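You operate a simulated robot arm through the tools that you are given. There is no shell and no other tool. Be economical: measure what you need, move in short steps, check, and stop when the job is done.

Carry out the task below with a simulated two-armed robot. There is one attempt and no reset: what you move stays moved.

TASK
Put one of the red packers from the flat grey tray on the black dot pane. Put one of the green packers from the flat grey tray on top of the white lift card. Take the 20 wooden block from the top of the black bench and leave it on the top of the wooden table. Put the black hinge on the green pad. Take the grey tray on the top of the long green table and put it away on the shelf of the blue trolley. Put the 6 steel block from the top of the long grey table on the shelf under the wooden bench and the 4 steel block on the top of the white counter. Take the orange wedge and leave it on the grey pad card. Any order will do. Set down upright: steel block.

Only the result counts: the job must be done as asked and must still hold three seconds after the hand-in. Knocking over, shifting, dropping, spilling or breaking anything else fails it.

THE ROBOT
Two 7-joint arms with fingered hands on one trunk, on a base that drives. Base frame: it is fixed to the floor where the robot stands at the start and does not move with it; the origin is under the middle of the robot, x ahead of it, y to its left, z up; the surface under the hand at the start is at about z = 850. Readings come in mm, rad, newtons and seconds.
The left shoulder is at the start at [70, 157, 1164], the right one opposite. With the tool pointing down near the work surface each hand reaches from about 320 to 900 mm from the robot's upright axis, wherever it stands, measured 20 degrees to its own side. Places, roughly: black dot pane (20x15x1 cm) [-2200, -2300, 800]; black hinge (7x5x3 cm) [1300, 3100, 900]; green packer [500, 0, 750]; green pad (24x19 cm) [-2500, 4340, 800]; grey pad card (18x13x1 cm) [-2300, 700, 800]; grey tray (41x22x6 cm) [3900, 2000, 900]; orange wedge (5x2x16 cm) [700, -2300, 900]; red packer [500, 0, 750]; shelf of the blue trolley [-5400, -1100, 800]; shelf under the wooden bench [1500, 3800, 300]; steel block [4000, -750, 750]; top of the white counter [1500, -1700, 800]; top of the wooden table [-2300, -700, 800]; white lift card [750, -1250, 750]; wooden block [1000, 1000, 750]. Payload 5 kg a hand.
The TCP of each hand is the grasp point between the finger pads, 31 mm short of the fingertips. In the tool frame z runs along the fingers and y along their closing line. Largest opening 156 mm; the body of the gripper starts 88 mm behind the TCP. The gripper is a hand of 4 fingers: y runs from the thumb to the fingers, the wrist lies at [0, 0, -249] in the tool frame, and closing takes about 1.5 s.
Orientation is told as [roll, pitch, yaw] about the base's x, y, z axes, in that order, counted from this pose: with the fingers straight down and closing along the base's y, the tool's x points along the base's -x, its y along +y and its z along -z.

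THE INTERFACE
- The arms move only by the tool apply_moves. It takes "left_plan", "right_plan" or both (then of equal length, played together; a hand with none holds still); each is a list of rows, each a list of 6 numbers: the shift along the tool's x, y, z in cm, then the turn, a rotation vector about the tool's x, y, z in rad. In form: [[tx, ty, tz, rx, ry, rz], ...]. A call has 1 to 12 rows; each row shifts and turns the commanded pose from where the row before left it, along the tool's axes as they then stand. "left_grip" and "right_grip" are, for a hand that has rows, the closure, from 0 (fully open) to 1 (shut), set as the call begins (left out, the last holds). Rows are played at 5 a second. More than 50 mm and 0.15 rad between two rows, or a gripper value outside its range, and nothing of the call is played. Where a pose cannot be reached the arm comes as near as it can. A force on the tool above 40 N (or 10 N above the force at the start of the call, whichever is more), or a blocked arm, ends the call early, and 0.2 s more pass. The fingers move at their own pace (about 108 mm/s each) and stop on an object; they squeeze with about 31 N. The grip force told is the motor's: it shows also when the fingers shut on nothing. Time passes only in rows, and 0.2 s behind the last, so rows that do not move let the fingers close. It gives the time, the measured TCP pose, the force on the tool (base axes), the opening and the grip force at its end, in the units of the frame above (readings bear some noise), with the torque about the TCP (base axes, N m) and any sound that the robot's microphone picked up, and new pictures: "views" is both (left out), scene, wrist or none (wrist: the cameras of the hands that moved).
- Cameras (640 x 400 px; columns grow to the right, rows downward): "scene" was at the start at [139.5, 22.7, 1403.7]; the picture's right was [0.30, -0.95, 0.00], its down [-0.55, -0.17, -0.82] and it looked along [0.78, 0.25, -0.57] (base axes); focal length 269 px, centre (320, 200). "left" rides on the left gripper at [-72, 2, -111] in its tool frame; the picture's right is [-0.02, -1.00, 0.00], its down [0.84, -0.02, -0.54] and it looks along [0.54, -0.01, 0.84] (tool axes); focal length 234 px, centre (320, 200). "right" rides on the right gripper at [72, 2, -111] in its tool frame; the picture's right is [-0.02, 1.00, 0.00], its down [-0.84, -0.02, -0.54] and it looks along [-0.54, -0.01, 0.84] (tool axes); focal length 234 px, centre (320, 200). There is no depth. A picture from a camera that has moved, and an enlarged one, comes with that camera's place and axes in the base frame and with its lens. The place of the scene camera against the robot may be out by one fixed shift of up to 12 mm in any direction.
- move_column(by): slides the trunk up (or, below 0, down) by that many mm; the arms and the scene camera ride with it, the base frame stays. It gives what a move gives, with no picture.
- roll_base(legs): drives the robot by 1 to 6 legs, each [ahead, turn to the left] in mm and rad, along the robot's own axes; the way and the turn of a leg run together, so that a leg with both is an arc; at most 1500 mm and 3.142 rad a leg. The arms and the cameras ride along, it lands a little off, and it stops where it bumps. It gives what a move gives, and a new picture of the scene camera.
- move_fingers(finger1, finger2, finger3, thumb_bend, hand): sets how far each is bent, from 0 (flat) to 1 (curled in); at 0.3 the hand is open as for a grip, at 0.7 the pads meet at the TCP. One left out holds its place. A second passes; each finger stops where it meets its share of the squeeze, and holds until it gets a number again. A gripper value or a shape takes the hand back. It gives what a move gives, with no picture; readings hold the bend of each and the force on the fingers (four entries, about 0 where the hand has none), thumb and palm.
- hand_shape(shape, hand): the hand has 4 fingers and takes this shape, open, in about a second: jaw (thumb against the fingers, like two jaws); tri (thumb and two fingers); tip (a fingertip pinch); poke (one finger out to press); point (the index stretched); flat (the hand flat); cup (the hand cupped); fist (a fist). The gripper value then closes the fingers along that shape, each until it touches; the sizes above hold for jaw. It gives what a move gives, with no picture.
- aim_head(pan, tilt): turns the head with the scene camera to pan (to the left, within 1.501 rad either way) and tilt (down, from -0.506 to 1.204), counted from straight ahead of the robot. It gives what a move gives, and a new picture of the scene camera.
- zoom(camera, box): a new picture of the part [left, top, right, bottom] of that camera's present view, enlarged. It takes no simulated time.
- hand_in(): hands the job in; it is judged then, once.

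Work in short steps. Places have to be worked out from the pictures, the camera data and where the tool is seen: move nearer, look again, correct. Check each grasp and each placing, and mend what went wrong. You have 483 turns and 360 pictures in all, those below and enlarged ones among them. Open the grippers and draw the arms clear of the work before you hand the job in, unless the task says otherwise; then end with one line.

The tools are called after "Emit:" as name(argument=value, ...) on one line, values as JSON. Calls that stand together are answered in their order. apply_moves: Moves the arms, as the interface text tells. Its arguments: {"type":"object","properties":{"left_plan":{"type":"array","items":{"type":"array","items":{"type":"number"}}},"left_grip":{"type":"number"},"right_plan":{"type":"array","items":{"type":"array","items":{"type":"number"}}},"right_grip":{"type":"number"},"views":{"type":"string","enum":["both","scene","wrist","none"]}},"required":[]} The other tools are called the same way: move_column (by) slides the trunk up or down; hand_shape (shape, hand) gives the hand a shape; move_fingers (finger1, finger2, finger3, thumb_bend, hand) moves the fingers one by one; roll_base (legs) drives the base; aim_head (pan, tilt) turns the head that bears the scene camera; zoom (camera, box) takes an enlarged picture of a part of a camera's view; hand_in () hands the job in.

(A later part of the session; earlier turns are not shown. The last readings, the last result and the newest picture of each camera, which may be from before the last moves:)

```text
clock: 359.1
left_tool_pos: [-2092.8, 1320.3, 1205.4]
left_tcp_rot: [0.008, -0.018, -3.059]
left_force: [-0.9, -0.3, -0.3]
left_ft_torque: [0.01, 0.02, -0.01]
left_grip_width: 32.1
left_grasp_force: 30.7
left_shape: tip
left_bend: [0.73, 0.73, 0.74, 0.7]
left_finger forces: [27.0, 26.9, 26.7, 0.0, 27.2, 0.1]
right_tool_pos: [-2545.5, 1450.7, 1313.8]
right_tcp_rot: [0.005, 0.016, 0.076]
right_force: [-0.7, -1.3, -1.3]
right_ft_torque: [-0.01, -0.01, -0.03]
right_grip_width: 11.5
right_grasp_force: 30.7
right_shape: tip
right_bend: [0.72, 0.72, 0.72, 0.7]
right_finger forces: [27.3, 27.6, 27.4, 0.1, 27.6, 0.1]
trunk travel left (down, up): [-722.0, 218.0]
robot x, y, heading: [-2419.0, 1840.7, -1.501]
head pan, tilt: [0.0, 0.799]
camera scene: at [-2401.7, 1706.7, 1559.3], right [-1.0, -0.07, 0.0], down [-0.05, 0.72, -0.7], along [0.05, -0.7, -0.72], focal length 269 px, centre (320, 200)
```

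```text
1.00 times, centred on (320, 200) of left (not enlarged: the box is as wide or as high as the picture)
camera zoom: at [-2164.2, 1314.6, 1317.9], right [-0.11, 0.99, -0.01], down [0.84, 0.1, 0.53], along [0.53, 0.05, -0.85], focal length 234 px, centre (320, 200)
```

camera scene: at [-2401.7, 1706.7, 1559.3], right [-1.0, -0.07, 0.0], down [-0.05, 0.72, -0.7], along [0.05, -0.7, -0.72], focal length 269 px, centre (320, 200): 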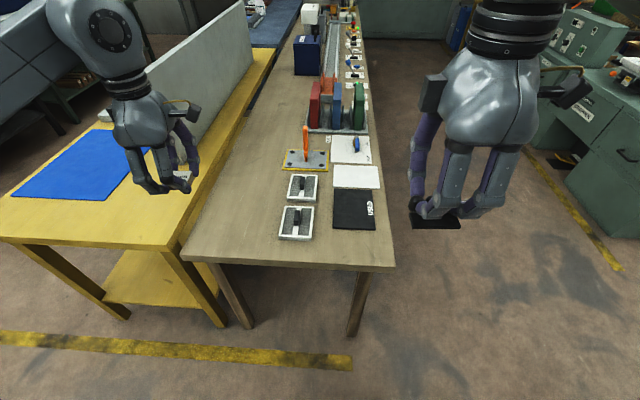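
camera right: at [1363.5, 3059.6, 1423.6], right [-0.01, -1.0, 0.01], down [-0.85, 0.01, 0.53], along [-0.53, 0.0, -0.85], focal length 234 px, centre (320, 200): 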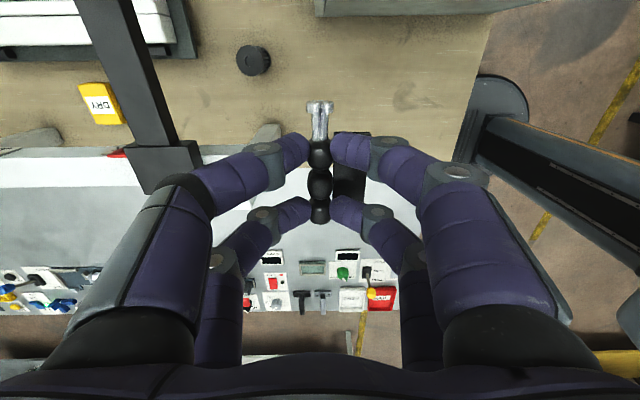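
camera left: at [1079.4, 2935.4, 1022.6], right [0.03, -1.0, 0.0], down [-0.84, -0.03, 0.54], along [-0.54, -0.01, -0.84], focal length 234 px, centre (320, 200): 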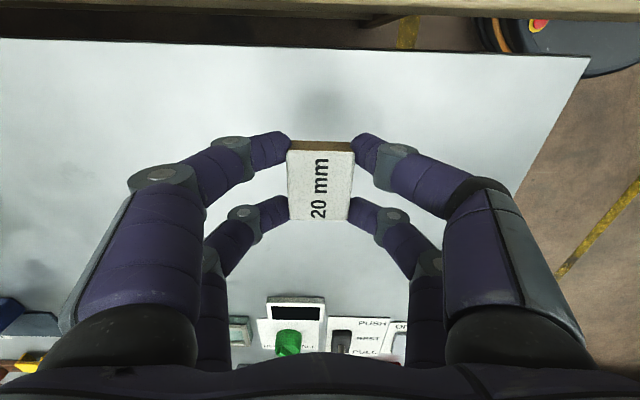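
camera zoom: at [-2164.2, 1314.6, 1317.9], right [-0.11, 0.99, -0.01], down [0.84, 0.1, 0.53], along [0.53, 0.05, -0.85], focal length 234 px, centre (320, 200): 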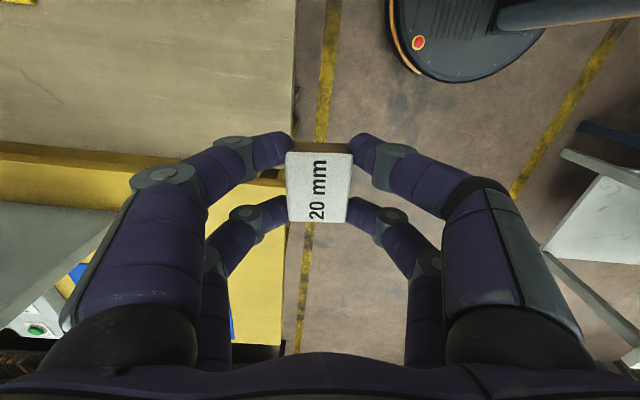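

I lower the trunk 170 mm and move the left hand over the empty near end of the wooden table (~[-2080, 1115]).

Emit:
move_column(by=-170)

Emit:
apply_moves(left_plan=[[-0.3, 4, 0, 0, 0, 0], [-0.3, 4, 0, 0, 0, 0], [-0.3, 4, 0, 0, 0, 0], [-0.3, 4, 0, 0, 0, 0], [-0.3, 4, 0, 0, 0, 0], [0, 0, 4, 0, 0, 0], [0, 0, 4, 0, 0, 0], [0, 0, 4, 0, 0, 0], [0, 0, 0, 0, 0, 0]], views="both")

```text
clock: 361.0
left_tool_pos: [-2093.2, 1320.4, 1035.7]
left_tcp_rot: [0.01, -0.02, -3.058]
left_force: [-0.3, -0.6, -0.2]
left_ft_torque: [0.0, -0.01, -0.02]
left_grip_width: 32.1
left_grasp_force: 31.3
left_shape: tip
left_bend: [0.73, 0.73, 0.74, 0.7]
left_finger forces: [27.0, 27.0, 26.8, 0.1, 27.3, 0.0]
right_tool_pos: [-2545.1, 1451.5, 1143.6]
right_tcp_rot: [0.006, 0.016, 0.076]
right_force: [-0.1, -0.5, -1.4]
right_ft_torque: [-0.01, -0.04, 0.0]
right_grip_width: 11.7
right_grasp_force: 30.5
right_shape: tip
right_bend: [0.72, 0.72, 0.72, 0.7]
right_finger forces: [27.4, 27.6, 27.4, 0.0, 27.5, 0.0]
trunk travel left (down, up): [-552.0, 388.0]
robot x, y, heading: [-2415.5, 1841.4, -1.502]
head pan, tilt: [0.0, 0.799]
```

```text
clock: 363.0
left_tool_pos: [-2093.3, 1118.0, 919.0]
left_tcp_rot: [0.009, -0.019, -3.059]
left_force: [0.7, -0.2, -0.1]
left_ft_torque: [0.03, -0.02, -0.02]
left_grip_width: 32.0
left_grasp_force: 31.3
left_shape: tip
left_bend: [0.73, 0.73, 0.74, 0.7]
left_finger forces: [27.1, 26.9, 26.8, 0.0, 27.3, 0.0]
right_tool_pos: [-2543.9, 1451.7, 1144.8]
right_tcp_rot: [0.004, 0.015, 0.077]
right_force: [0.0, -0.3, -0.7]
right_ft_torque: [-0.03, 0.0, 0.0]
right_grip_width: 11.2
right_grasp_force: 31.6
right_shape: tip
right_bend: [0.72, 0.72, 0.72, 0.7]
right_finger forces: [27.3, 27.6, 27.3, 0.0, 27.5, 0.0]
trunk travel left (down, up): [-552.0, 388.0]
robot x, y, heading: [-2415.3, 1841.4, -1.506]
head pan, tilt: [0.0, 0.799]
camera scene: at [-2401.6, 1707.2, 1389.4], right [-1.0, -0.07, 0.0], down [-0.05, 0.72, -0.7], along [0.05, -0.7, -0.72], focal length 269 px, centre (320, 200)
camera left: at [-2164.7, 1112.8, 1031.4], right [-0.11, 0.99, -0.01], down [0.84, 0.1, 0.53], along [0.53, 0.05, -0.85], focal length 234 px, centre (320, 200)
```

scene: 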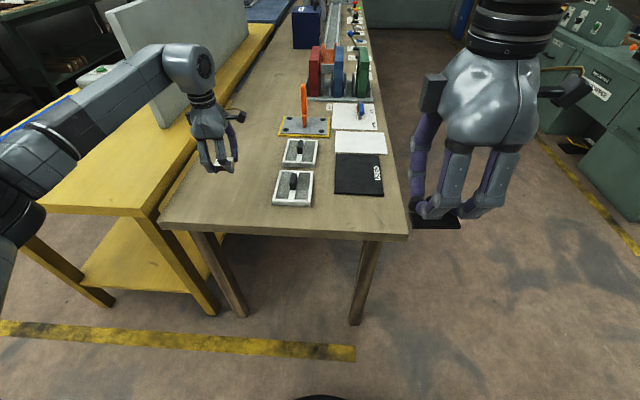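
left: 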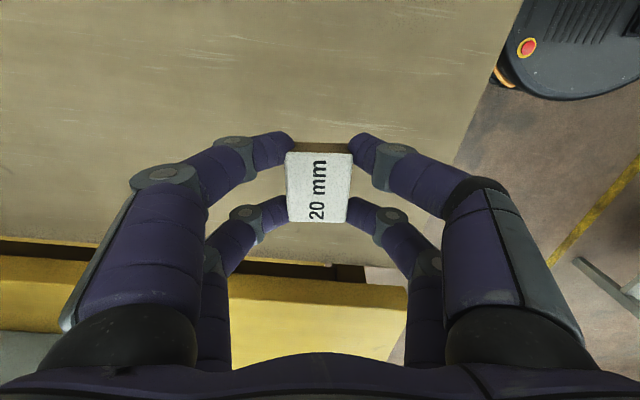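

Emit:
apply_moves(left_plan=[[0, 0, 3, 0, 0, 0], [0, 0, 3, 0, 0, 0], [0, 0, 1.5, 0, 0, 0], [0, 0, 0, 0, 0, 0]], views="none")

Emit:
apply_moves(left_plan=[[0, 0, 0.4, 0, 0, 0], [0, 0, 0.3, 0, 0, 0], [0, 0, 0, 0, 0, 0]], views="wrist")

```text
clock: 364.0
left_tool_pos: [-2094.0, 1117.8, 843.9]
left_tcp_rot: [0.008, -0.019, -3.058]
left_force: [0.1, -0.3, -0.3]
left_ft_torque: [-0.01, 0.02, 0.03]
left_grip_width: 32.4
left_grasp_force: 30.7
left_shape: tip
left_bend: [0.73, 0.74, 0.74, 0.7]
left_finger forces: [27.1, 26.9, 26.8, 0.0, 27.3, 0.0]
right_tool_pos: [-2544.0, 1452.5, 1144.2]
right_tcp_rot: [0.005, 0.015, 0.077]
right_force: [-0.1, 0.5, -0.5]
right_ft_torque: [-0.02, -0.03, -0.01]
right_grip_width: 11.2
right_grasp_force: 31.2
right_shape: tip
right_bend: [0.72, 0.72, 0.72, 0.7]
right_finger forces: [27.3, 27.7, 27.4, 0.0, 27.4, 0.1]
trunk travel left (down, up): [-552.0, 388.0]
robot x, y, heading: [-2416.4, 1841.6, -1.504]
head pan, tilt: [0.0, 0.799]
```

```text
clock: 364.8
left_tool_pos: [-2094.2, 1117.9, 836.1]
left_tcp_rot: [0.01, -0.019, -3.057]
left_force: [-0.1, 0.3, -0.9]
left_ft_torque: [-0.03, 0.0, 0.0]
left_grip_width: 32.1
left_grasp_force: 30.9
left_shape: tip
left_bend: [0.73, 0.74, 0.74, 0.7]
left_finger forces: [27.1, 26.9, 26.9, 0.0, 27.2, 0.0]
right_tool_pos: [-2546.3, 1452.2, 1144.3]
right_tcp_rot: [0.004, 0.016, 0.077]
right_force: [0.4, -0.9, -0.2]
right_ft_torque: [-0.03, 0.0, 0.03]
right_grip_width: 11.7
right_grasp_force: 31.2
right_shape: tip
right_bend: [0.72, 0.72, 0.72, 0.7]
right_finger forces: [27.3, 27.6, 27.5, 0.1, 27.5, 0.0]
trunk travel left (down, up): [-552.0, 388.0]
robot x, y, heading: [-2416.2, 1841.3, -1.497]
head pan, tilt: [0.0, 0.799]
camera left: at [-2165.9, 1112.1, 948.2], right [-0.11, 0.99, -0.01], down [0.84, 0.1, 0.53], along [0.53, 0.05, -0.85], focal length 234 px, centre (320, 200)
```

left: 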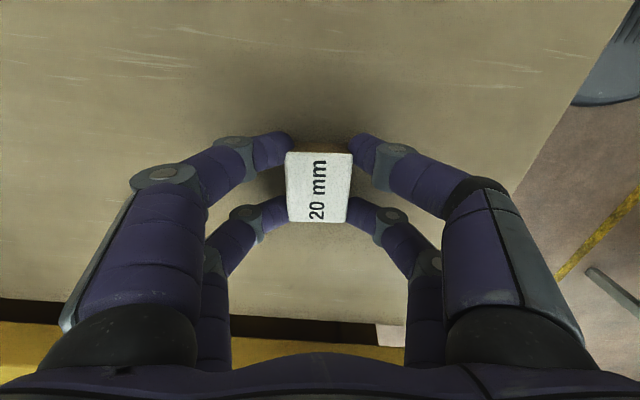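

Emit:
apply_moves(left_plan=[[0, 0, 0.3, 0, 0, 0], [0, 0, 0.3, 0, 0, 0], [0, 0, 0, 0, 0, 0]], views="none")

Emit:
apply_moves(left_plan=[[0, 0, 0.3, 0, 0, 0], [0, 0, 0.2, 0, 0, 0], [0, 0, 0, 0, 0, 0]], views="none")

```text
clock: 365.6
left_tool_pos: [-2095.2, 1119.1, 831.9]
left_tcp_rot: [0.011, -0.02, -3.056]
left_force: [0.6, 1.6, 12.2]
left_ft_torque: [0.23, -0.3, 0.06]
left_grip_width: 32.6
left_grasp_force: 31.1
left_shape: tip
left_bend: [0.73, 0.74, 0.74, 0.7]
left_finger forces: [27.8, 30.1, 37.2, 0.0, 28.9, 0.0]
right_tool_pos: [-2545.6, 1452.4, 1145.0]
right_tcp_rot: [0.003, 0.014, 0.077]
right_force: [0.7, -0.5, -0.7]
right_ft_torque: [-0.02, 0.01, 0.03]
right_grip_width: 11.5
right_grasp_force: 30.7
right_shape: tip
right_bend: [0.72, 0.72, 0.72, 0.7]
right_finger forces: [27.3, 27.6, 27.5, 0.0, 27.5, 0.0]
trunk travel left (down, up): [-552.0, 388.0]
robot x, y, heading: [-2412.9, 1841.6, -1.506]
head pan, tilt: [0.0, 0.799]
```

```text
clock: 366.4
left_tool_pos: [-2094.9, 1119.4, 831.8]
left_tcp_rot: [0.017, -0.019, -3.059]
left_force: [6.6, 0.7, 38.7]
left_ft_torque: [0.38, -0.65, -0.09]
left_grip_width: 33.6
left_grasp_force: 31.0
left_shape: tip
left_bend: [0.73, 0.74, 0.74, 0.7]
left_finger forces: [31.2, 41.0, 42.3, 0.0, 44.9, 0.1]
right_tool_pos: [-2546.2, 1454.1, 1145.3]
right_tcp_rot: [0.002, 0.014, 0.077]
right_force: [1.2, 0.2, -0.5]
right_ft_torque: [-0.02, 0.0, 0.01]
right_grip_width: 11.4
right_grasp_force: 31.0
right_shape: tip
right_bend: [0.72, 0.72, 0.72, 0.7]
right_finger forces: [27.3, 27.6, 27.4, 0.1, 27.4, 0.1]
trunk travel left (down, up): [-552.0, 388.0]
robot x, y, heading: [-2416.5, 1843.9, -1.51]
head pan, tilt: [0.0, 0.799]
```

Firm contact. I ease up 5 mm, open, and rise.

Emit:
apply_moves(left_plan=[[0, 0, -0.5, 0, 0, 0], [0, 0, 0, 0, 0, 0]], views="none")

Emit:
apply_moves(left_plan=[[0, 0, 0, 0, 0, 0], [0, 0, 0, 0, 0, 0], [0, 0, 0, 0, 0, 0], [0, 0, -2, 0, 0, 0], [0, 0, -4, 0, 0, 0], [0, 0, -4, 0, 0, 0], [0, 0, -4, 0, 0, 0], [0, 0, -4, 0, 0, 0], [0, -2, -4, 0, 0, 0], [0, -4, -2, 0, 0, 0], [0, -4, 0, 0, 0, 0], [0, -4, 0, 0, 0, 0]], left_grip=0.5, views="scene")

```text
clock: 367.0
left_tool_pos: [-2096.5, 1119.9, 832.2]
left_tcp_rot: [0.011, -0.017, -3.058]
left_force: [3.5, 1.0, 24.7]
left_ft_torque: [0.09, -0.48, 0.01]
left_grip_width: 33.2
left_grasp_force: 31.3
left_shape: tip
left_bend: [0.73, 0.74, 0.74, 0.7]
left_finger forces: [30.9, 41.1, 37.2, 0.0, 37.1, 0.0]
right_tool_pos: [-2545.4, 1453.5, 1144.6]
right_tcp_rot: [0.003, 0.014, 0.076]
right_force: [-0.7, 0.0, -1.0]
right_ft_torque: [0.01, 0.01, 0.01]
right_grip_width: 11.6
right_grasp_force: 30.8
right_shape: tip
right_bend: [0.72, 0.72, 0.72, 0.7]
right_finger forces: [27.4, 27.6, 27.4, 0.0, 27.5, 0.0]
trunk travel left (down, up): [-552.0, 388.0]
robot x, y, heading: [-2416.3, 1841.9, -1.502]
head pan, tilt: [0.0, 0.799]
```

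```text
clock: 369.6
left_tool_pos: [-2102.2, 1262.2, 1069.6]
left_tcp_rot: [0.01, -0.02, -3.058]
left_force: [-0.1, 0.0, 0.4]
left_ft_torque: [-0.05, -0.01, 0.01]
left_grip_width: 77.8
left_grasp_force: 0.2
left_shape: tip
left_bend: [0.73, 0.73, 0.73, 0.7]
left_finger forces: [0.0, 0.0, 0.0, 0.0, 0.0, 0.0]
right_tool_pos: [-2544.8, 1452.7, 1144.8]
right_tcp_rot: [0.003, 0.016, 0.079]
right_force: [0.7, 1.4, -1.2]
right_ft_torque: [0.0, 0.02, -0.01]
right_grip_width: 11.4
right_grasp_force: 31.3
right_shape: tip
right_bend: [0.72, 0.72, 0.72, 0.7]
right_finger forces: [27.3, 27.7, 27.4, 0.1, 27.5, 0.0]
trunk travel left (down, up): [-552.0, 388.0]
robot x, y, heading: [-2410.8, 1843.6, -1.504]
head pan, tilt: [0.0, 0.799]
camera scene: at [-2401.1, 1708.5, 1389.5], right [-1.0, -0.07, 0.0], down [-0.05, 0.71, -0.7], along [0.05, -0.7, -0.72], focal length 269 px, centre (320, 200)
```

scene: 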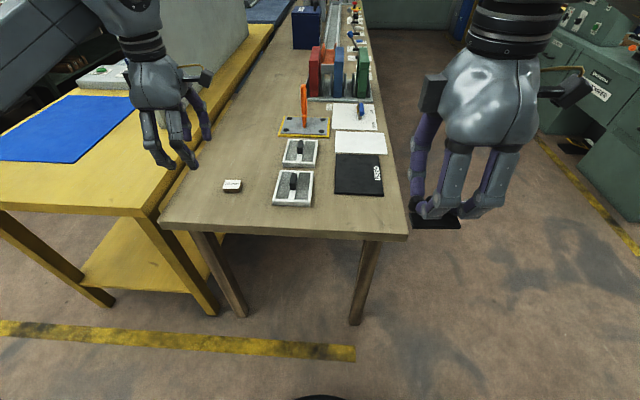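

Block placed. I turn to face north to find the green pad around [-2500, 4340].

Emit:
roll_base(legs=[[0, -3.07]])

Emit:
aim_head(pan=0.0, tilt=0.35)

```text
clock: 377.1
left_tool_pos: [-2791.0, 2385.2, 1067.6]
left_tcp_rot: [0.009, -0.021, 0.193]
left_force: [1.0, 0.1, -0.1]
left_ft_torque: [-0.02, 0.01, 0.02]
left_grip_width: 77.6
left_grasp_force: 0.0
left_shape: tip
left_bend: [0.73, 0.73, 0.73, 0.7]
left_finger forces: [0.0, 0.0, 0.1, 0.0, 0.0, 0.1]
right_tool_pos: [-2329.4, 2243.6, 1144.8]
right_tcp_rot: [0.006, 0.017, -2.955]
right_force: [0.8, 1.3, -0.4]
right_ft_torque: [-0.01, -0.03, 0.02]
right_grip_width: 11.1
right_grasp_force: 31.0
right_shape: tip
right_bend: [0.72, 0.72, 0.72, 0.7]
right_finger forces: [27.1, 27.3, 27.2, 0.0, 27.3, 0.0]
trunk travel left (down, up): [-552.0, 388.0]
robot x, y, heading: [-2417.5, 1842.4, 1.744]
head pan, tilt: [0.0, 0.799]
camera scene: at [-2434.0, 1966.2, 1389.3], right [0.98, 0.18, 0.0], down [0.13, -0.71, -0.7], along [-0.12, 0.69, -0.72], focal length 269 px, centre (320, 200)
```

scene: 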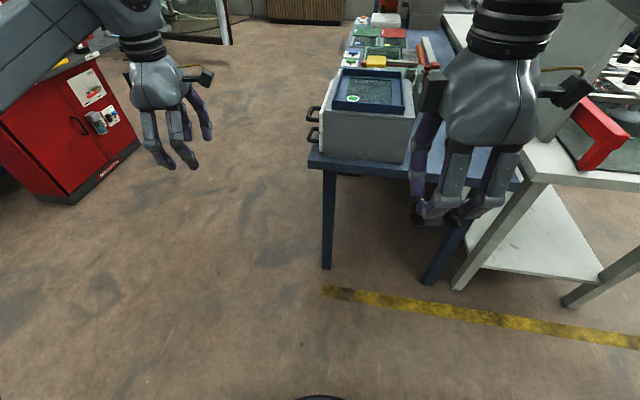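

```text
clock: 378.0
left_tool_pos: [-2790.6, 2384.6, 1068.5]
left_tcp_rot: [0.01, -0.02, 0.194]
left_force: [-0.1, -0.7, -0.3]
left_ft_torque: [-0.04, -0.02, -0.01]
left_grip_width: 77.5
left_grasp_force: 0.0
left_shape: tip
left_bend: [0.73, 0.73, 0.73, 0.7]
left_finger forces: [0.0, 0.0, 0.0, 0.0, 0.1, 0.0]
right_tool_pos: [-2329.7, 2243.3, 1143.8]
right_tcp_rot: [0.006, 0.014, -2.956]
right_force: [1.0, 0.5, -1.4]
right_ft_torque: [0.01, -0.02, 0.0]
right_grip_width: 11.3
right_grasp_force: 31.1
right_shape: tip
right_bend: [0.72, 0.72, 0.72, 0.7]
right_finger forces: [27.1, 27.3, 27.2, 0.0, 27.2, 0.0]
trunk travel left (down, up): [-552.0, 388.0]
robot x, y, heading: [-2419.3, 1842.9, 1.75]
head pan, tilt: [0.0, 0.351]
camera scene: at [-2436.2, 1978.5, 1428.9], right [0.98, 0.18, 0.0], down [0.06, -0.34, -0.94], along [-0.16, 0.92, -0.34], focal length 269 px, centre (320, 200)
```

scene: 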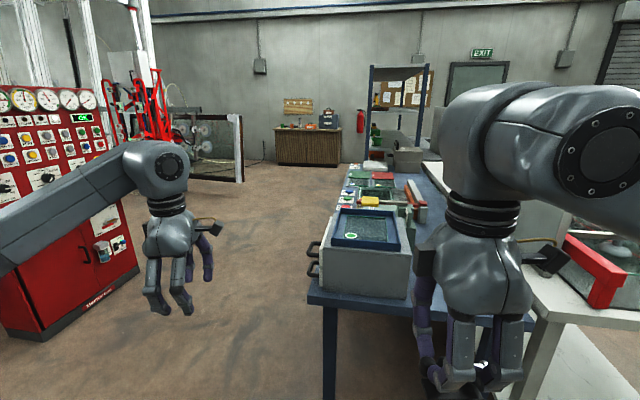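

Emit:
zoom(camera="scene", box=[300, 130, 460, 260])

```text
3.08 times, centred on (380, 195) of scene
camera zoom: at [-2436.2, 1978.5, 1428.9], right [0.98, 0.18, 0.0], down [0.06, -0.34, -0.94], along [-0.16, 0.92, -0.34], focal length 828 px, centre (135, 215)
```

zoom: 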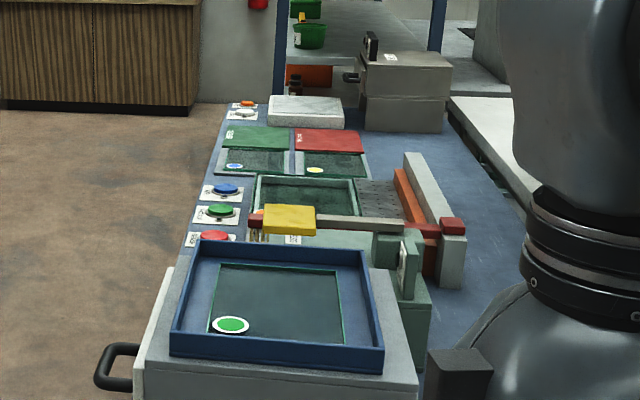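

The green pad lies next to a red one at about [-2473, 4240] on the blue table; I'll approach from its west side.

Emit:
move_column(by=80)

Emit:
roll_base(legs=[[0, 0.66], [985, 0], [0, -0.84], [1000, 0], [950, 0], [0, -1.571]])

Emit:
aim_head(pan=-0.2, tilt=0.65)

```text
clock: 379.2
left_tool_pos: [-2791.0, 2386.4, 1147.1]
left_tcp_rot: [0.008, -0.018, 0.193]
left_force: [0.2, 0.0, 0.3]
left_ft_torque: [-0.04, -0.01, -0.03]
left_grip_width: 77.6
left_grasp_force: 0.1
left_shape: tip
left_bend: [0.73, 0.73, 0.73, 0.7]
left_finger forces: [0.0, 0.0, 0.0, 0.0, 0.1, 0.1]
right_tool_pos: [-2329.5, 2243.6, 1222.7]
right_tcp_rot: [0.007, 0.016, -2.954]
right_force: [0.1, 0.0, -1.0]
right_ft_torque: [-0.02, -0.03, -0.01]
right_grip_width: 11.2
right_grasp_force: 30.9
right_shape: tip
right_bend: [0.72, 0.72, 0.72, 0.7]
right_finger forces: [27.2, 27.3, 27.2, 0.0, 27.3, 0.1]
trunk travel left (down, up): [-632.0, 308.0]
robot x, y, heading: [-2411.2, 1840.1, 1.745]
head pan, tilt: [0.0, 0.351]
```

```text
clock: 401.4
left_tool_pos: [-2648.9, 4734.6, 1148.8]
left_tcp_rot: [0.008, -0.019, -1.499]
left_force: [-0.1, -0.5, 0.1]
left_ft_torque: [0.0, 0.0, -0.01]
left_grip_width: 77.5
left_grasp_force: 0.1
left_shape: tip
left_bend: [0.73, 0.73, 0.73, 0.7]
left_finger forces: [0.0, 0.0, 0.0, 0.1, 0.1, 0.0]
right_tool_pos: [-2844.5, 4294.4, 1224.9]
right_tcp_rot: [0.006, 0.018, 1.637]
right_force: [-0.3, -0.1, -0.5]
right_ft_torque: [-0.01, 0.0, -0.03]
right_grip_width: 10.8
right_grasp_force: 31.1
right_shape: tip
right_bend: [0.72, 0.72, 0.72, 0.7]
right_finger forces: [26.8, 27.1, 27.0, 0.1, 26.9, 0.0]
trunk travel left (down, up): [-632.0, 308.0]
robot x, y, heading: [-3234.2, 4428.0, 0.06]
head pan, tilt: [0.0, 0.351]
camera scene: at [-3085.0, 4432.1, 1508.9], right [0.06, -1.0, 0.0], down [-0.34, -0.02, -0.94], along [0.94, 0.05, -0.34], focal length 269 px, centre (320, 200)
```

scene: 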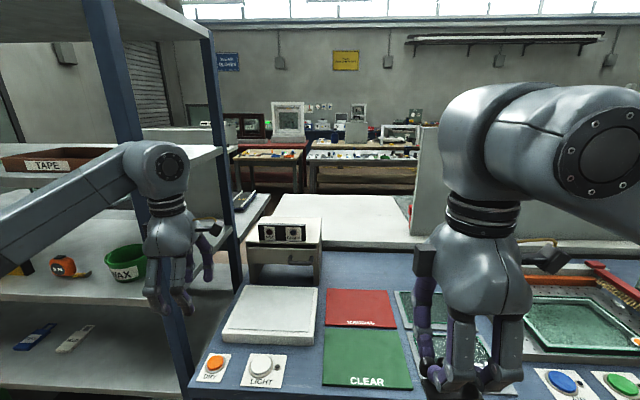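

```text
clock: 402.1
left_tool_pos: [-2647.9, 4733.0, 1147.9]
left_tcp_rot: [0.008, -0.019, -1.498]
left_force: [-0.5, -0.1, 0.7]
left_ft_torque: [0.01, 0.01, 0.01]
left_grip_width: 77.5
left_grasp_force: 0.0
left_shape: tip
left_bend: [0.73, 0.73, 0.73, 0.7]
left_finger forces: [0.1, 0.0, 0.0, 0.0, 0.0, 0.1]
right_tool_pos: [-2844.3, 4293.5, 1223.4]
right_tcp_rot: [0.004, 0.015, 1.637]
right_force: [0.6, 0.2, -0.5]
right_ft_torque: [0.0, 0.0, 0.04]
right_grip_width: 10.9
right_grasp_force: 30.8
right_shape: tip
right_bend: [0.72, 0.72, 0.72, 0.7]
right_finger forces: [26.9, 27.1, 27.1, 0.1, 26.9, 0.0]
trunk travel left (down, up): [-632.0, 308.0]
robot x, y, heading: [-3236.8, 4425.0, 0.052]
head pan, tilt: [-0.201, 0.649]
camera scene: at [-3092.1, 4414.4, 1482.0], right [-0.14, -0.99, 0.0], down [-0.6, 0.09, -0.8], along [0.79, -0.11, -0.6], focal length 269 px, centre (320, 200)
```

scene: 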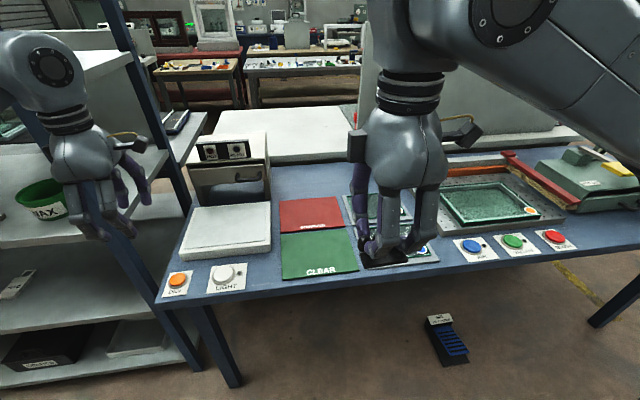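

The left hand is near the shelf rack, so I draw it back first. Then the right hand goes above the green "CLEAR" pad (~[-2540, 4338]).

Emit:
apply_moves(left_plan=[[0, -4, 0, 0, 0, 0], [0, -4, 0, 0, 0, 0], [0, -4, 0, 0, 0, 0], [0, -4, 0, 0, 0, 0], [0, -4, 0, 0, 0, 0], [0, 0, 0, 0, 0, 0]], views="none")

Emit:
apply_moves(right_plan=[[-0.4, -4, 2.0, 0, 0, 0], [-0.4, -4, 2.0, 0, 0, 0], [-0.4, -4, 2.0, 0, 0, 0], [-0.4, -4, 2.0, 0, 0, 0], [-0.4, -4, 2.0, 0, 0, 0], [-0.4, -4, 2.0, 0, 0, 0], [-0.4, -4, 2.0, 0, 0, 0], [0, -3, 2.0, 0, 0, 0], [0, 0, 0, 0, 0, 0]], views="both")

```text
clock: 403.6
left_tool_pos: [-2846.5, 4719.7, 1144.0]
left_tcp_rot: [0.006, -0.021, -1.501]
left_force: [0.4, 0.4, 1.0]
left_ft_torque: [0.05, 0.0, 0.03]
left_grip_width: 77.9
left_grasp_force: 0.0
left_shape: tip
left_bend: [0.73, 0.73, 0.73, 0.7]
left_finger forces: [0.0, 0.0, 0.0, 0.0, 0.0, 0.0]
right_tool_pos: [-2844.4, 4293.7, 1223.2]
right_tcp_rot: [0.006, 0.017, 1.637]
right_force: [0.6, -0.5, -1.4]
right_ft_torque: [-0.02, 0.01, 0.01]
right_grip_width: 11.0
right_grasp_force: 31.0
right_shape: tip
right_bend: [0.72, 0.72, 0.72, 0.7]
right_finger forces: [26.8, 27.1, 27.0, 0.1, 27.0, 0.1]
trunk travel left (down, up): [-632.0, 308.0]
robot x, y, heading: [-3230.7, 4426.2, 0.056]
head pan, tilt: [-0.201, 0.649]
```

```text
clock: 405.6
left_tool_pos: [-2848.5, 4717.8, 1145.1]
left_tcp_rot: [0.009, -0.021, -1.499]
left_force: [0.8, 0.7, 0.4]
left_ft_torque: [0.02, 0.01, 0.05]
left_grip_width: 77.8
left_grasp_force: 0.0
left_shape: tip
left_bend: [0.73, 0.73, 0.73, 0.7]
left_finger forces: [0.0, 0.1, 0.0, 0.0, 0.0, 0.0]
right_tool_pos: [-2537.4, 4338.0, 1061.5]
right_tcp_rot: [0.004, 0.014, 1.637]
right_force: [0.0, 0.1, -0.5]
right_ft_torque: [0.01, -0.02, 0.0]
right_grip_width: 10.8
right_grasp_force: 31.2
right_shape: tip
right_bend: [0.72, 0.72, 0.72, 0.7]
right_finger forces: [26.8, 27.1, 27.0, 0.0, 27.1, 0.0]
trunk travel left (down, up): [-632.0, 308.0]
robot x, y, heading: [-3234.2, 4427.4, 0.05]
head pan, tilt: [-0.201, 0.649]
camera scene: at [-3093.0, 4414.0, 1482.0], right [-0.14, -0.99, 0.0], down [-0.6, 0.09, -0.8], along [0.79, -0.12, -0.6], focal length 269 px, centre (320, 200)
camera right: at [-2534.5, 4267.9, 1171.5], right [-1.0, -0.04, 0.0], down [-0.03, 0.85, 0.53], along [-0.03, 0.53, -0.85], focal length 234 px, centre (320, 200)
```

scene: 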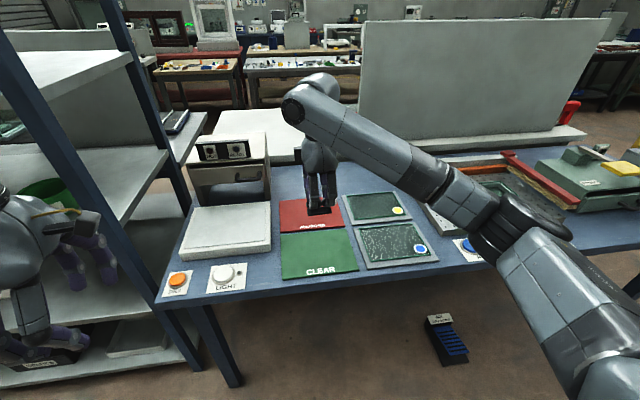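
right: 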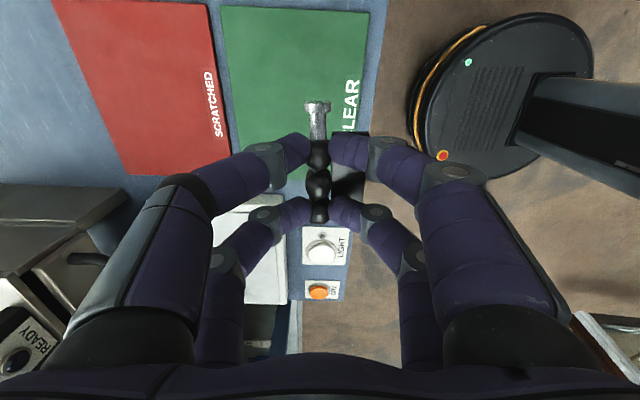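

Pad centre refined to about [-2505, 4340], table z ≈ 787. I shift 44 mm ahead and lower to near contact.

Emit:
apply_moves(right_plan=[[0, -2.2, 2, 0, 0, 0], [0, -2.2, 2, 0, 0, 0], [0, 0, 4, 0, 0, 0], [0, 0, 4, 0, 0, 0], [0, 0, 4, 0, 0, 0], [0, 0, 4, 0, 0, 0], [0, 0, 0, 0, 0, 0]], views="wrist")

Emit:
zoom(camera="scene", box=[260, 170, 400, 290])

```text
clock: 407.1
left_tool_pos: [-2847.0, 4719.7, 1147.2]
left_tcp_rot: [0.008, -0.019, -1.498]
left_force: [-0.3, 0.7, 0.1]
left_ft_torque: [0.03, -0.04, -0.02]
left_grip_width: 77.7
left_grasp_force: 0.1
left_shape: tip
left_bend: [0.73, 0.73, 0.73, 0.7]
left_finger forces: [0.0, 0.0, 0.1, 0.0, 0.1, 0.1]
right_tool_pos: [-2495.4, 4338.7, 861.0]
right_tcp_rot: [0.005, 0.015, 1.637]
right_force: [-0.1, 0.0, -0.2]
right_ft_torque: [-0.05, 0.0, 0.0]
right_grip_width: 10.8
right_grasp_force: 31.3
right_shape: tip
right_bend: [0.72, 0.72, 0.72, 0.7]
right_finger forces: [26.8, 27.2, 27.1, 0.1, 26.9, 0.0]
trunk travel left (down, up): [-632.0, 308.0]
robot x, y, heading: [-3233.6, 4429.0, 0.054]
head pan, tilt: [-0.201, 0.649]
camera right: at [-2491.2, 4267.5, 972.3], right [-1.0, -0.04, 0.0], down [-0.03, 0.85, 0.53], along [-0.03, 0.53, -0.85], focal length 234 px, centre (320, 200)
```

right: 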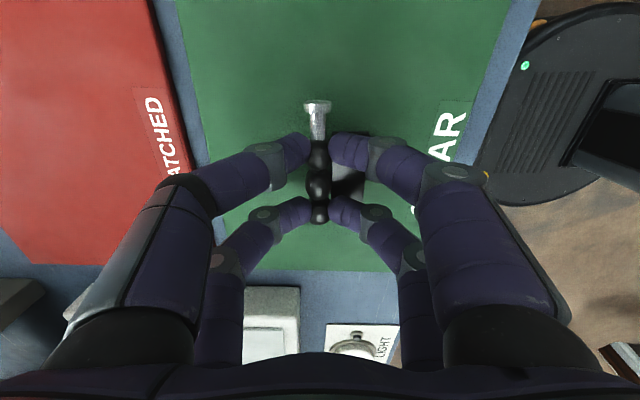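

```text
3.33 times, centred on (330, 230) of scene
camera zoom: at [-3092.5, 4414.7, 1481.9], right [-0.14, -0.99, 0.0], down [-0.6, 0.09, -0.8], along [0.79, -0.12, -0.6], focal length 897 px, centre (287, 100)
```

zoom: 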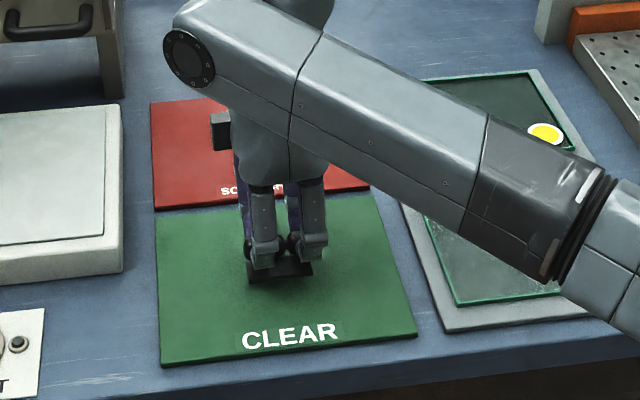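

Well over the pad. I lower in steps to contact.

Emit:
apply_moves(right_plan=[[0, 0, 0.7, 0, 0, 0], [0, 0, 0.6, 0, 0, 0], [0, 0, 0.5, 0, 0, 0], [0, 0, 0, 0, 0, 0]], views="none")

Emit:
apply_moves(right_plan=[[0, 0, 0.3, 0, 0, 0], [0, 0, 0.3, 0, 0, 0], [0, 0, 0, 0, 0, 0]], views="none")

```text
clock: 408.1
left_tool_pos: [-2849.6, 4719.5, 1146.5]
left_tcp_rot: [0.009, -0.02, -1.5]
left_force: [-0.4, 0.1, -0.2]
left_ft_torque: [-0.01, 0.0, 0.01]
left_grip_width: 77.6
left_grasp_force: 0.1
left_shape: tip
left_bend: [0.73, 0.73, 0.73, 0.7]
left_finger forces: [0.0, 0.0, 0.1, 0.0, 0.1, 0.1]
right_tool_pos: [-2495.1, 4339.6, 847.0]
right_tcp_rot: [-0.002, 0.013, 1.636]
right_force: [2.5, -3.5, 21.5]
right_ft_torque: [-0.17, -0.07, -0.01]
right_grip_width: 11.9
right_grasp_force: 31.2
right_shape: tip
right_bend: [0.72, 0.72, 0.72, 0.71]
right_finger forces: [30.9, 29.7, 30.3, 0.0, 32.2, 0.1]
trunk travel left (down, up): [-632.0, 308.0]
robot x, y, heading: [-3232.9, 4426.6, 0.055]
head pan, tilt: [-0.201, 0.649]
```

```text
clock: 408.7
left_tool_pos: [-2849.0, 4719.5, 1144.9]
left_tcp_rot: [0.011, -0.019, -1.5]
left_force: [-0.5, 0.3, 0.1]
left_ft_torque: [0.02, 0.07, -0.01]
left_grip_width: 77.5
left_grasp_force: 0.0
left_shape: tip
left_bend: [0.73, 0.73, 0.73, 0.7]
left_finger forces: [0.1, 0.0, 0.0, 0.0, 0.0, 0.0]
right_tool_pos: [-2493.7, 4339.2, 847.2]
right_tcp_rot: [-0.006, 0.013, 1.634]
right_force: [-12.4, -2.0, 20.5]
right_ft_torque: [-0.17, 0.37, -0.08]
right_grip_width: 12.1
right_grasp_force: 30.9
right_shape: tip
right_bend: [0.72, 0.72, 0.72, 0.71]
right_finger forces: [34.8, 34.3, 28.0, 0.1, 27.9, 0.1]
trunk travel left (down, up): [-632.0, 308.0]
robot x, y, heading: [-3231.0, 4429.0, 0.053]
head pan, tilt: [-0.201, 0.649]
stopped in row 2 (right hand): the force on the tool passed its limit at 42 N (the readings are from after the stop); the commanded pose is now the measured one
```

On the pad. I ease up 3 mm, open, and rise.

Emit:
apply_moves(right_plan=[[0, 0, -0.3, 0, 0, 0], [0, 0, 0, 0, 0, 0]], views="none")

Emit:
apply_moves(right_plan=[[0, 0, 0, 0, 0, 0], [0, 0, 0, 0, 0, 0], [0, 0, 0, 0, 0, 0], [0, 0, -2, 0, 0, 0], [0, 0, -4, 0, 0, 0], [0, 0, -4, 0, 0, 0], [0, 0, -4, 0, 0, 0], [0, 0, -4, 0, 0, 0], [0, 2, -4, 0, 0, 0], [0, 4, -2, 0, 0, 0], [0, 4, 0, 0, 0, 0], [0, 4, 0, 0, 0, 0]], right_grip=0.65, views="none")

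Emit:
zoom(camera="scene", box=[260, 170, 400, 290])

```text
clock: 409.3
left_tool_pos: [-2848.4, 4719.9, 1145.5]
left_tcp_rot: [0.011, -0.018, -1.5]
left_force: [-0.1, 0.1, 0.2]
left_ft_torque: [-0.01, -0.01, 0.01]
left_grip_width: 77.6
left_grasp_force: 0.0
left_shape: tip
left_bend: [0.73, 0.73, 0.73, 0.7]
left_finger forces: [0.1, 0.0, 0.0, 0.1, 0.0, 0.0]
right_tool_pos: [-2493.4, 4340.1, 848.3]
right_tcp_rot: [-0.004, 0.015, 1.636]
right_force: [-6.6, -0.7, 11.2]
right_ft_torque: [-0.09, 0.12, -0.06]
right_grip_width: 12.3
right_grasp_force: 31.2
right_shape: tip
right_bend: [0.72, 0.72, 0.72, 0.71]
right_finger forces: [32.6, 32.1, 29.2, 0.1, 29.2, 0.0]
trunk travel left (down, up): [-632.0, 308.0]
robot x, y, heading: [-3232.8, 4428.7, 0.057]
head pan, tilt: [-0.201, 0.649]
```

```text
clock: 411.9
left_tool_pos: [-2849.0, 4719.2, 1146.2]
left_tcp_rot: [0.011, -0.02, -1.5]
left_force: [-0.5, 0.3, 0.3]
left_ft_torque: [0.02, -0.05, 0.0]
left_grip_width: 77.6
left_grasp_force: 0.1
left_shape: tip
left_bend: [0.73, 0.73, 0.73, 0.7]
left_finger forces: [0.0, 0.1, 0.1, 0.0, 0.0, 0.1]
right_tool_pos: [-2635.1, 4332.0, 1085.4]
right_tcp_rot: [-0.003, 0.015, 1.635]
right_force: [-0.5, 0.3, 0.3]
right_ft_torque: [0.03, -0.04, 0.0]
right_grip_width: 54.5
right_grasp_force: 0.1
right_shape: tip
right_bend: [0.74, 0.74, 0.74, 0.7]
right_finger forces: [0.0, 0.0, 0.0, 0.1, 0.0, 0.0]
trunk travel left (down, up): [-632.0, 308.0]
robot x, y, heading: [-3230.3, 4430.4, 0.053]
head pan, tilt: [-0.201, 0.649]
```

```text
3.33 times, centred on (330, 230) of scene
camera zoom: at [-3093.9, 4413.4, 1482.1], right [-0.14, -0.99, 0.0], down [-0.6, 0.09, -0.8], along [0.79, -0.11, -0.6], focal length 897 px, centre (287, 100)
```

zoom: 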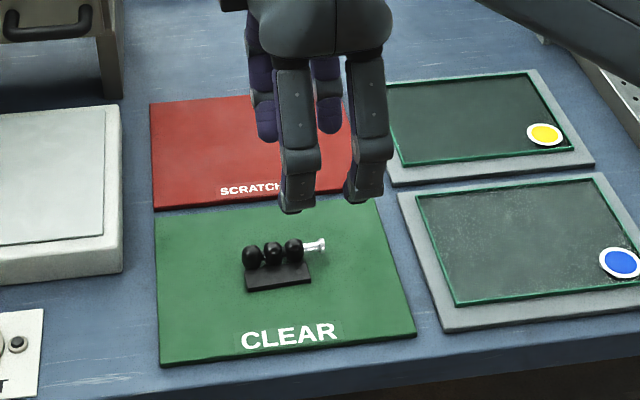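

Hinge placed. Now the east side: I drive back to the corridor and east toward the far benches.

Emit:
roll_base(legs=[[-30, 0], [0, -1.624], [1280, 0], [1260, 0], [0, 1.571]])

Emit:
aim_head(pan=0.0, tilt=0.25)

```text
clock: 432.4
left_tool_pos: [-2780.6, 2176.1, 1145.7]
left_tcp_rot: [0.009, -0.018, -1.514]
left_force: [-0.1, 0.1, 0.1]
left_ft_torque: [0.03, -0.03, 0.02]
left_grip_width: 77.6
left_grasp_force: 0.1
left_shape: tip
left_bend: [0.73, 0.73, 0.73, 0.7]
left_finger forces: [0.0, 0.0, 0.0, 0.0, 0.1, 0.0]
right_tool_pos: [-2572.5, 1786.5, 1085.5]
right_tcp_rot: [-0.003, 0.013, 1.619]
right_force: [0.0, 0.8, 0.4]
right_ft_torque: [0.0, 0.01, -0.03]
right_grip_width: 54.5
right_grasp_force: 0.1
right_shape: tip
right_bend: [0.74, 0.74, 0.74, 0.7]
right_finger forces: [0.0, 0.0, 0.1, 0.0, 0.0, 0.0]
trunk travel left (down, up): [-632.0, 308.0]
robot x, y, heading: [-3171.5, 1895.1, 0.037]
head pan, tilt: [-0.201, 0.649]
camera scene: at [-3029.9, 1874.7, 1481.9], right [-0.16, -0.99, 0.0], down [-0.6, 0.1, -0.8], along [0.79, -0.13, -0.6], focal length 269 px, centre (320, 200)
```

scene: 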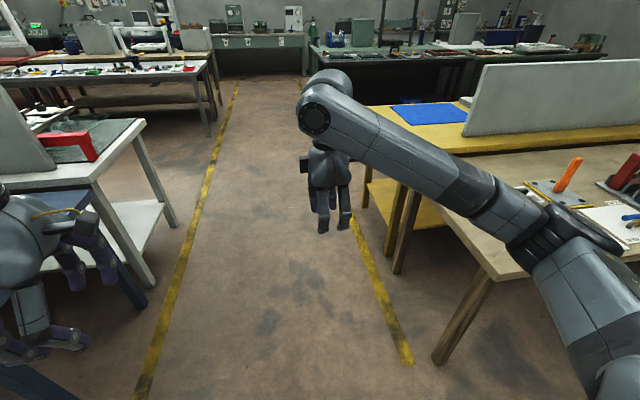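

```text
clock: 433.3
left_tool_pos: [-2782.0, 2176.6, 1145.7]
left_tcp_rot: [0.008, -0.019, -1.514]
left_force: [0.4, 0.5, 0.6]
left_ft_torque: [-0.01, 0.02, -0.01]
left_grip_width: 77.4
left_grasp_force: 0.1
left_shape: tip
left_bend: [0.73, 0.73, 0.73, 0.7]
left_finger forces: [0.0, 0.1, 0.1, 0.0, 0.0, 0.0]
right_tool_pos: [-2573.0, 1786.7, 1085.9]
right_tcp_rot: [-0.001, 0.014, 1.621]
right_force: [0.0, -0.4, 0.6]
right_ft_torque: [0.01, 0.02, 0.01]
right_grip_width: 54.2
right_grasp_force: 0.0
right_shape: tip
right_bend: [0.74, 0.74, 0.74, 0.7]
right_finger forces: [0.0, 0.0, 0.1, 0.0, 0.0, 0.0]
trunk travel left (down, up): [-632.0, 308.0]
robot x, y, heading: [-3173.0, 1889.6, 0.037]
head pan, tilt: [0.0, 0.25]
camera scene: at [-3022.2, 1892.2, 1518.3], right [0.04, -1.0, 0.0], down [-0.25, -0.01, -0.97], along [0.97, 0.04, -0.25], focal length 269 px, centre (320, 200)
```

scene: 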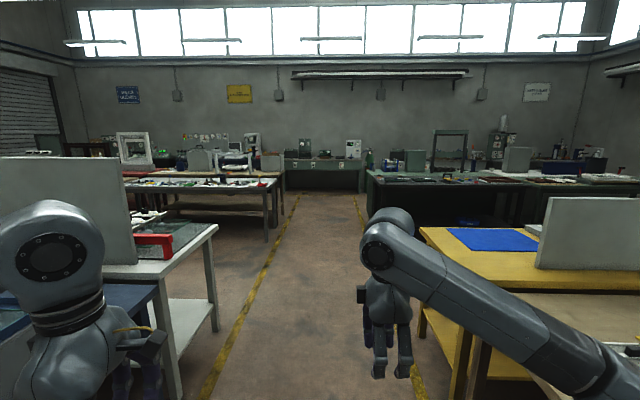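

Emit:
roll_base(legs=[[0, -0.03], [1400, 0], [1400, 0], [1400, 0], [1300, 0]])

Emit:
aim_head(pan=-0.5, tilt=0.4)

```text
clock: 460.0
left_tool_pos: [2747.0, 2016.7, 1145.5]
left_tcp_rot: [0.01, -0.019, -1.577]
left_force: [0.2, 0.5, -0.2]
left_ft_torque: [0.01, 0.0, 0.0]
left_grip_width: 77.9
left_grasp_force: 0.0
left_shape: tip
left_bend: [0.73, 0.73, 0.73, 0.7]
left_finger forces: [0.0, 0.0, 0.1, 0.0, 0.1, 0.0]
right_tool_pos: [2931.2, 1615.8, 1085.6]
right_tcp_rot: [-0.001, 0.015, 1.555]
right_force: [1.1, -0.3, 0.0]
right_ft_torque: [0.0, -0.01, -0.03]
right_grip_width: 54.5
right_grasp_force: 0.1
right_shape: tip
right_bend: [0.74, 0.74, 0.74, 0.7]
right_finger forces: [0.0, 0.0, 0.0, 0.1, 0.1, 0.0]
trunk travel left (down, up): [-632.0, 308.0]
robot x, y, heading: [2338.4, 1759.2, -0.022]
head pan, tilt: [0.0, 0.25]
camera scene: at [2488.7, 1750.1, 1518.4], right [-0.02, -1.0, 0.0], down [-0.25, 0.01, -0.97], along [0.97, -0.02, -0.25], focal length 269 px, centre (320, 200)
```

scene: 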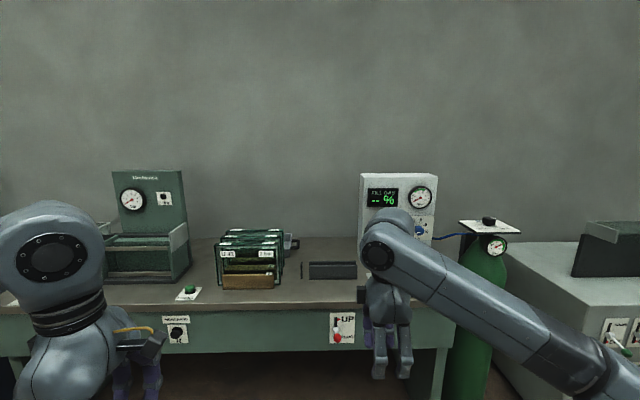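

```text
clock: 460.9
left_tool_pos: [2748.2, 2018.1, 1146.3]
left_tcp_rot: [0.009, -0.021, -1.579]
left_force: [0.1, -0.1, 0.9]
left_ft_torque: [-0.01, 0.0, -0.01]
left_grip_width: 77.6
left_grasp_force: 0.1
left_shape: tip
left_bend: [0.73, 0.73, 0.73, 0.7]
left_finger forces: [0.0, 0.1, 0.0, 0.1, 0.0, 0.0]
right_tool_pos: [2931.0, 1615.6, 1085.9]
right_tcp_rot: [-0.003, 0.014, 1.554]
right_force: [0.4, -0.1, -0.3]
right_ft_torque: [-0.04, 0.01, 0.02]
right_grip_width: 54.3
right_grasp_force: 0.1
right_shape: tip
right_bend: [0.74, 0.74, 0.74, 0.7]
right_finger forces: [0.0, 0.0, 0.0, 0.0, 0.0, 0.0]
trunk travel left (down, up): [-632.0, 308.0]
robot x, y, heading: [2337.8, 1754.0, -0.024]
head pan, tilt: [-0.499, 0.4]
camera scene: at [2475.4, 1706.2, 1504.5], right [-0.5, -0.87, 0.0], down [-0.34, 0.19, -0.92], along [0.8, -0.46, -0.39], focal length 269 px, centre (320, 200)
```

scene: 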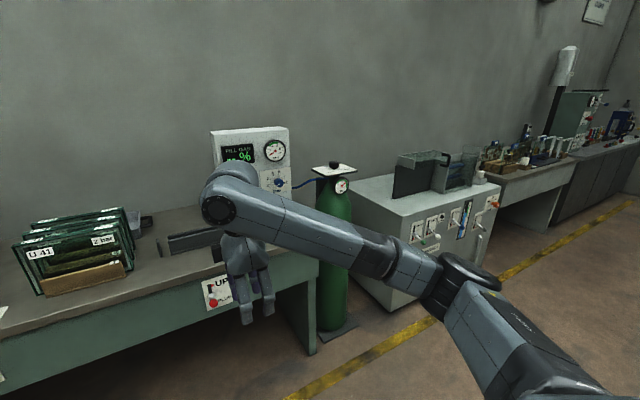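

I look at the tray on this bench more closely.

Emit:
aim_head(pan=0.0, tilt=0.45)

Emit:
zoom(camera="scene", box=[160, 140, 420, 300])

```text
clock: 461.9
left_tool_pos: [2747.1, 2017.0, 1144.2]
left_tcp_rot: [0.008, -0.022, -1.578]
left_force: [0.1, 0.2, -0.8]
left_ft_torque: [0.04, -0.01, 0.02]
left_grip_width: 77.6
left_grasp_force: 0.1
left_shape: tip
left_bend: [0.73, 0.73, 0.73, 0.7]
left_finger forces: [0.0, 0.0, 0.0, 0.0, 0.1, 0.0]
right_tool_pos: [2930.6, 1614.9, 1085.9]
right_tcp_rot: [-0.002, 0.016, 1.555]
right_force: [0.3, 0.6, 0.4]
right_ft_torque: [0.0, 0.03, 0.03]
right_grip_width: 54.6
right_grasp_force: 0.1
right_shape: tip
right_bend: [0.74, 0.74, 0.74, 0.7]
right_finger forces: [0.0, 0.0, 0.1, 0.0, 0.0, 0.1]
trunk travel left (down, up): [-632.0, 308.0]
robot x, y, heading: [2338.3, 1758.0, -0.023]
head pan, tilt: [0.0, 0.45]
camera scene: at [2487.2, 1750.0, 1499.7], right [-0.03, -1.0, 0.0], down [-0.44, 0.01, -0.9], along [0.9, -0.02, -0.44], focal length 269 px, centre (320, 200)
```

scene: 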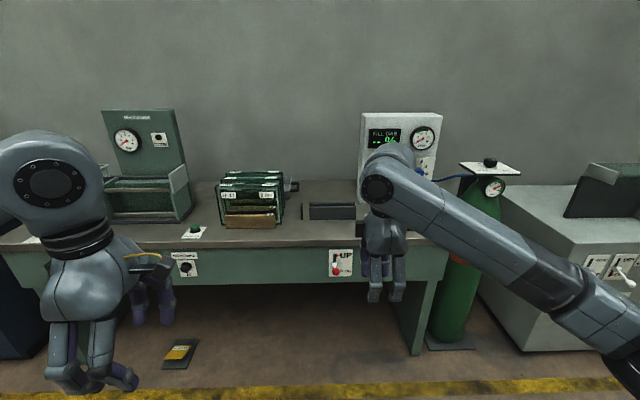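

```text
2.46 times, centred on (290, 220) of scene
camera zoom: at [2487.2, 1750.0, 1499.7], right [-0.03, -1.0, 0.0], down [-0.44, 0.01, -0.9], along [0.9, -0.02, -0.44], focal length 663 px, centre (394, 151)
```

zoom: 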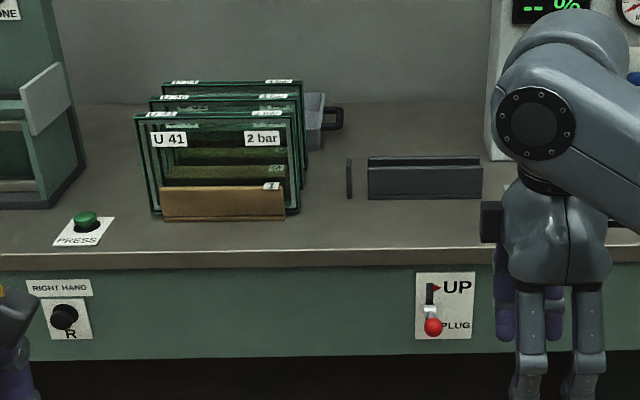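

The grey tray with end handles is behind the glass panes. I'll do the steel blocks first; I look south-east for the long grey table.

Emit:
aim_head(pan=-1.1, tilt=0.35)

Emit:
zoom(camera="scene", box=[100, 90, 420, 290])

```text
clock: 463.2
left_tool_pos: [2748.8, 2017.5, 1145.0]
left_tcp_rot: [0.009, -0.019, -1.578]
left_force: [-0.5, 0.4, -0.6]
left_ft_torque: [-0.02, 0.01, 0.01]
left_grip_width: 77.8
left_grasp_force: 0.0
left_shape: tip
left_bend: [0.73, 0.73, 0.73, 0.7]
left_finger forces: [0.0, 0.0, 0.1, 0.1, 0.1, 0.0]
right_tool_pos: [2930.8, 1615.4, 1084.6]
right_tcp_rot: [-0.002, 0.014, 1.555]
right_force: [0.9, 0.2, -1.1]
right_ft_torque: [0.0, 0.0, 0.0]
right_grip_width: 54.7
right_grasp_force: 0.1
right_shape: tip
right_bend: [0.74, 0.74, 0.74, 0.7]
right_finger forces: [0.0, 0.0, 0.0, 0.0, 0.0, 0.0]
trunk travel left (down, up): [-632.0, 308.0]
robot x, y, heading: [2338.6, 1757.6, -0.024]
head pan, tilt: [-1.1, 0.351]
camera scene: at [2435.6, 1668.5, 1509.0], right [-0.9, -0.43, 0.0], down [-0.15, 0.31, -0.94], along [0.41, -0.85, -0.34], focal length 269 px, centre (320, 200)
```

scene: 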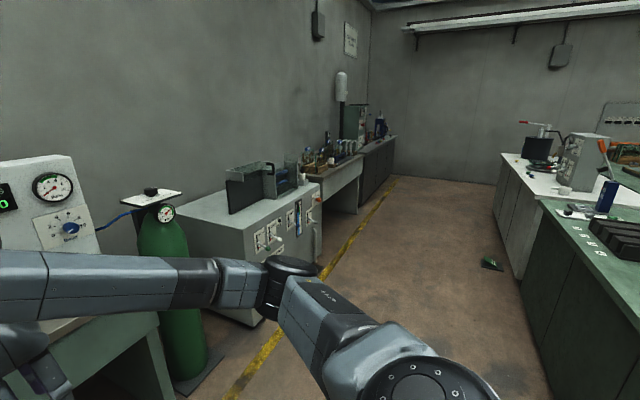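

```text
2.00 times, centred on (260, 190) of scene
camera zoom: at [2435.6, 1668.5, 1509.0], right [-0.9, -0.43, 0.0], down [-0.15, 0.31, -0.94], along [0.41, -0.85, -0.34], focal length 538 px, centre (440, 220)
```

zoom: 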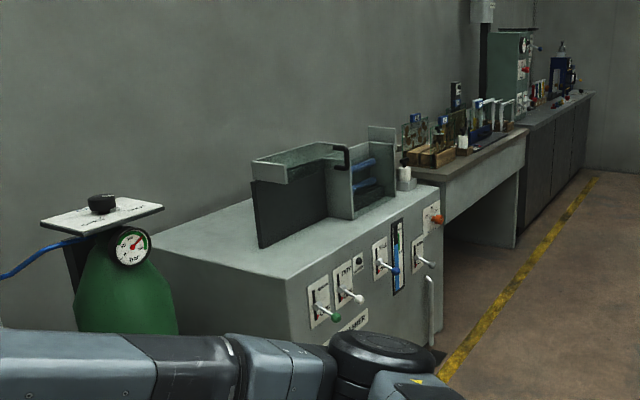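

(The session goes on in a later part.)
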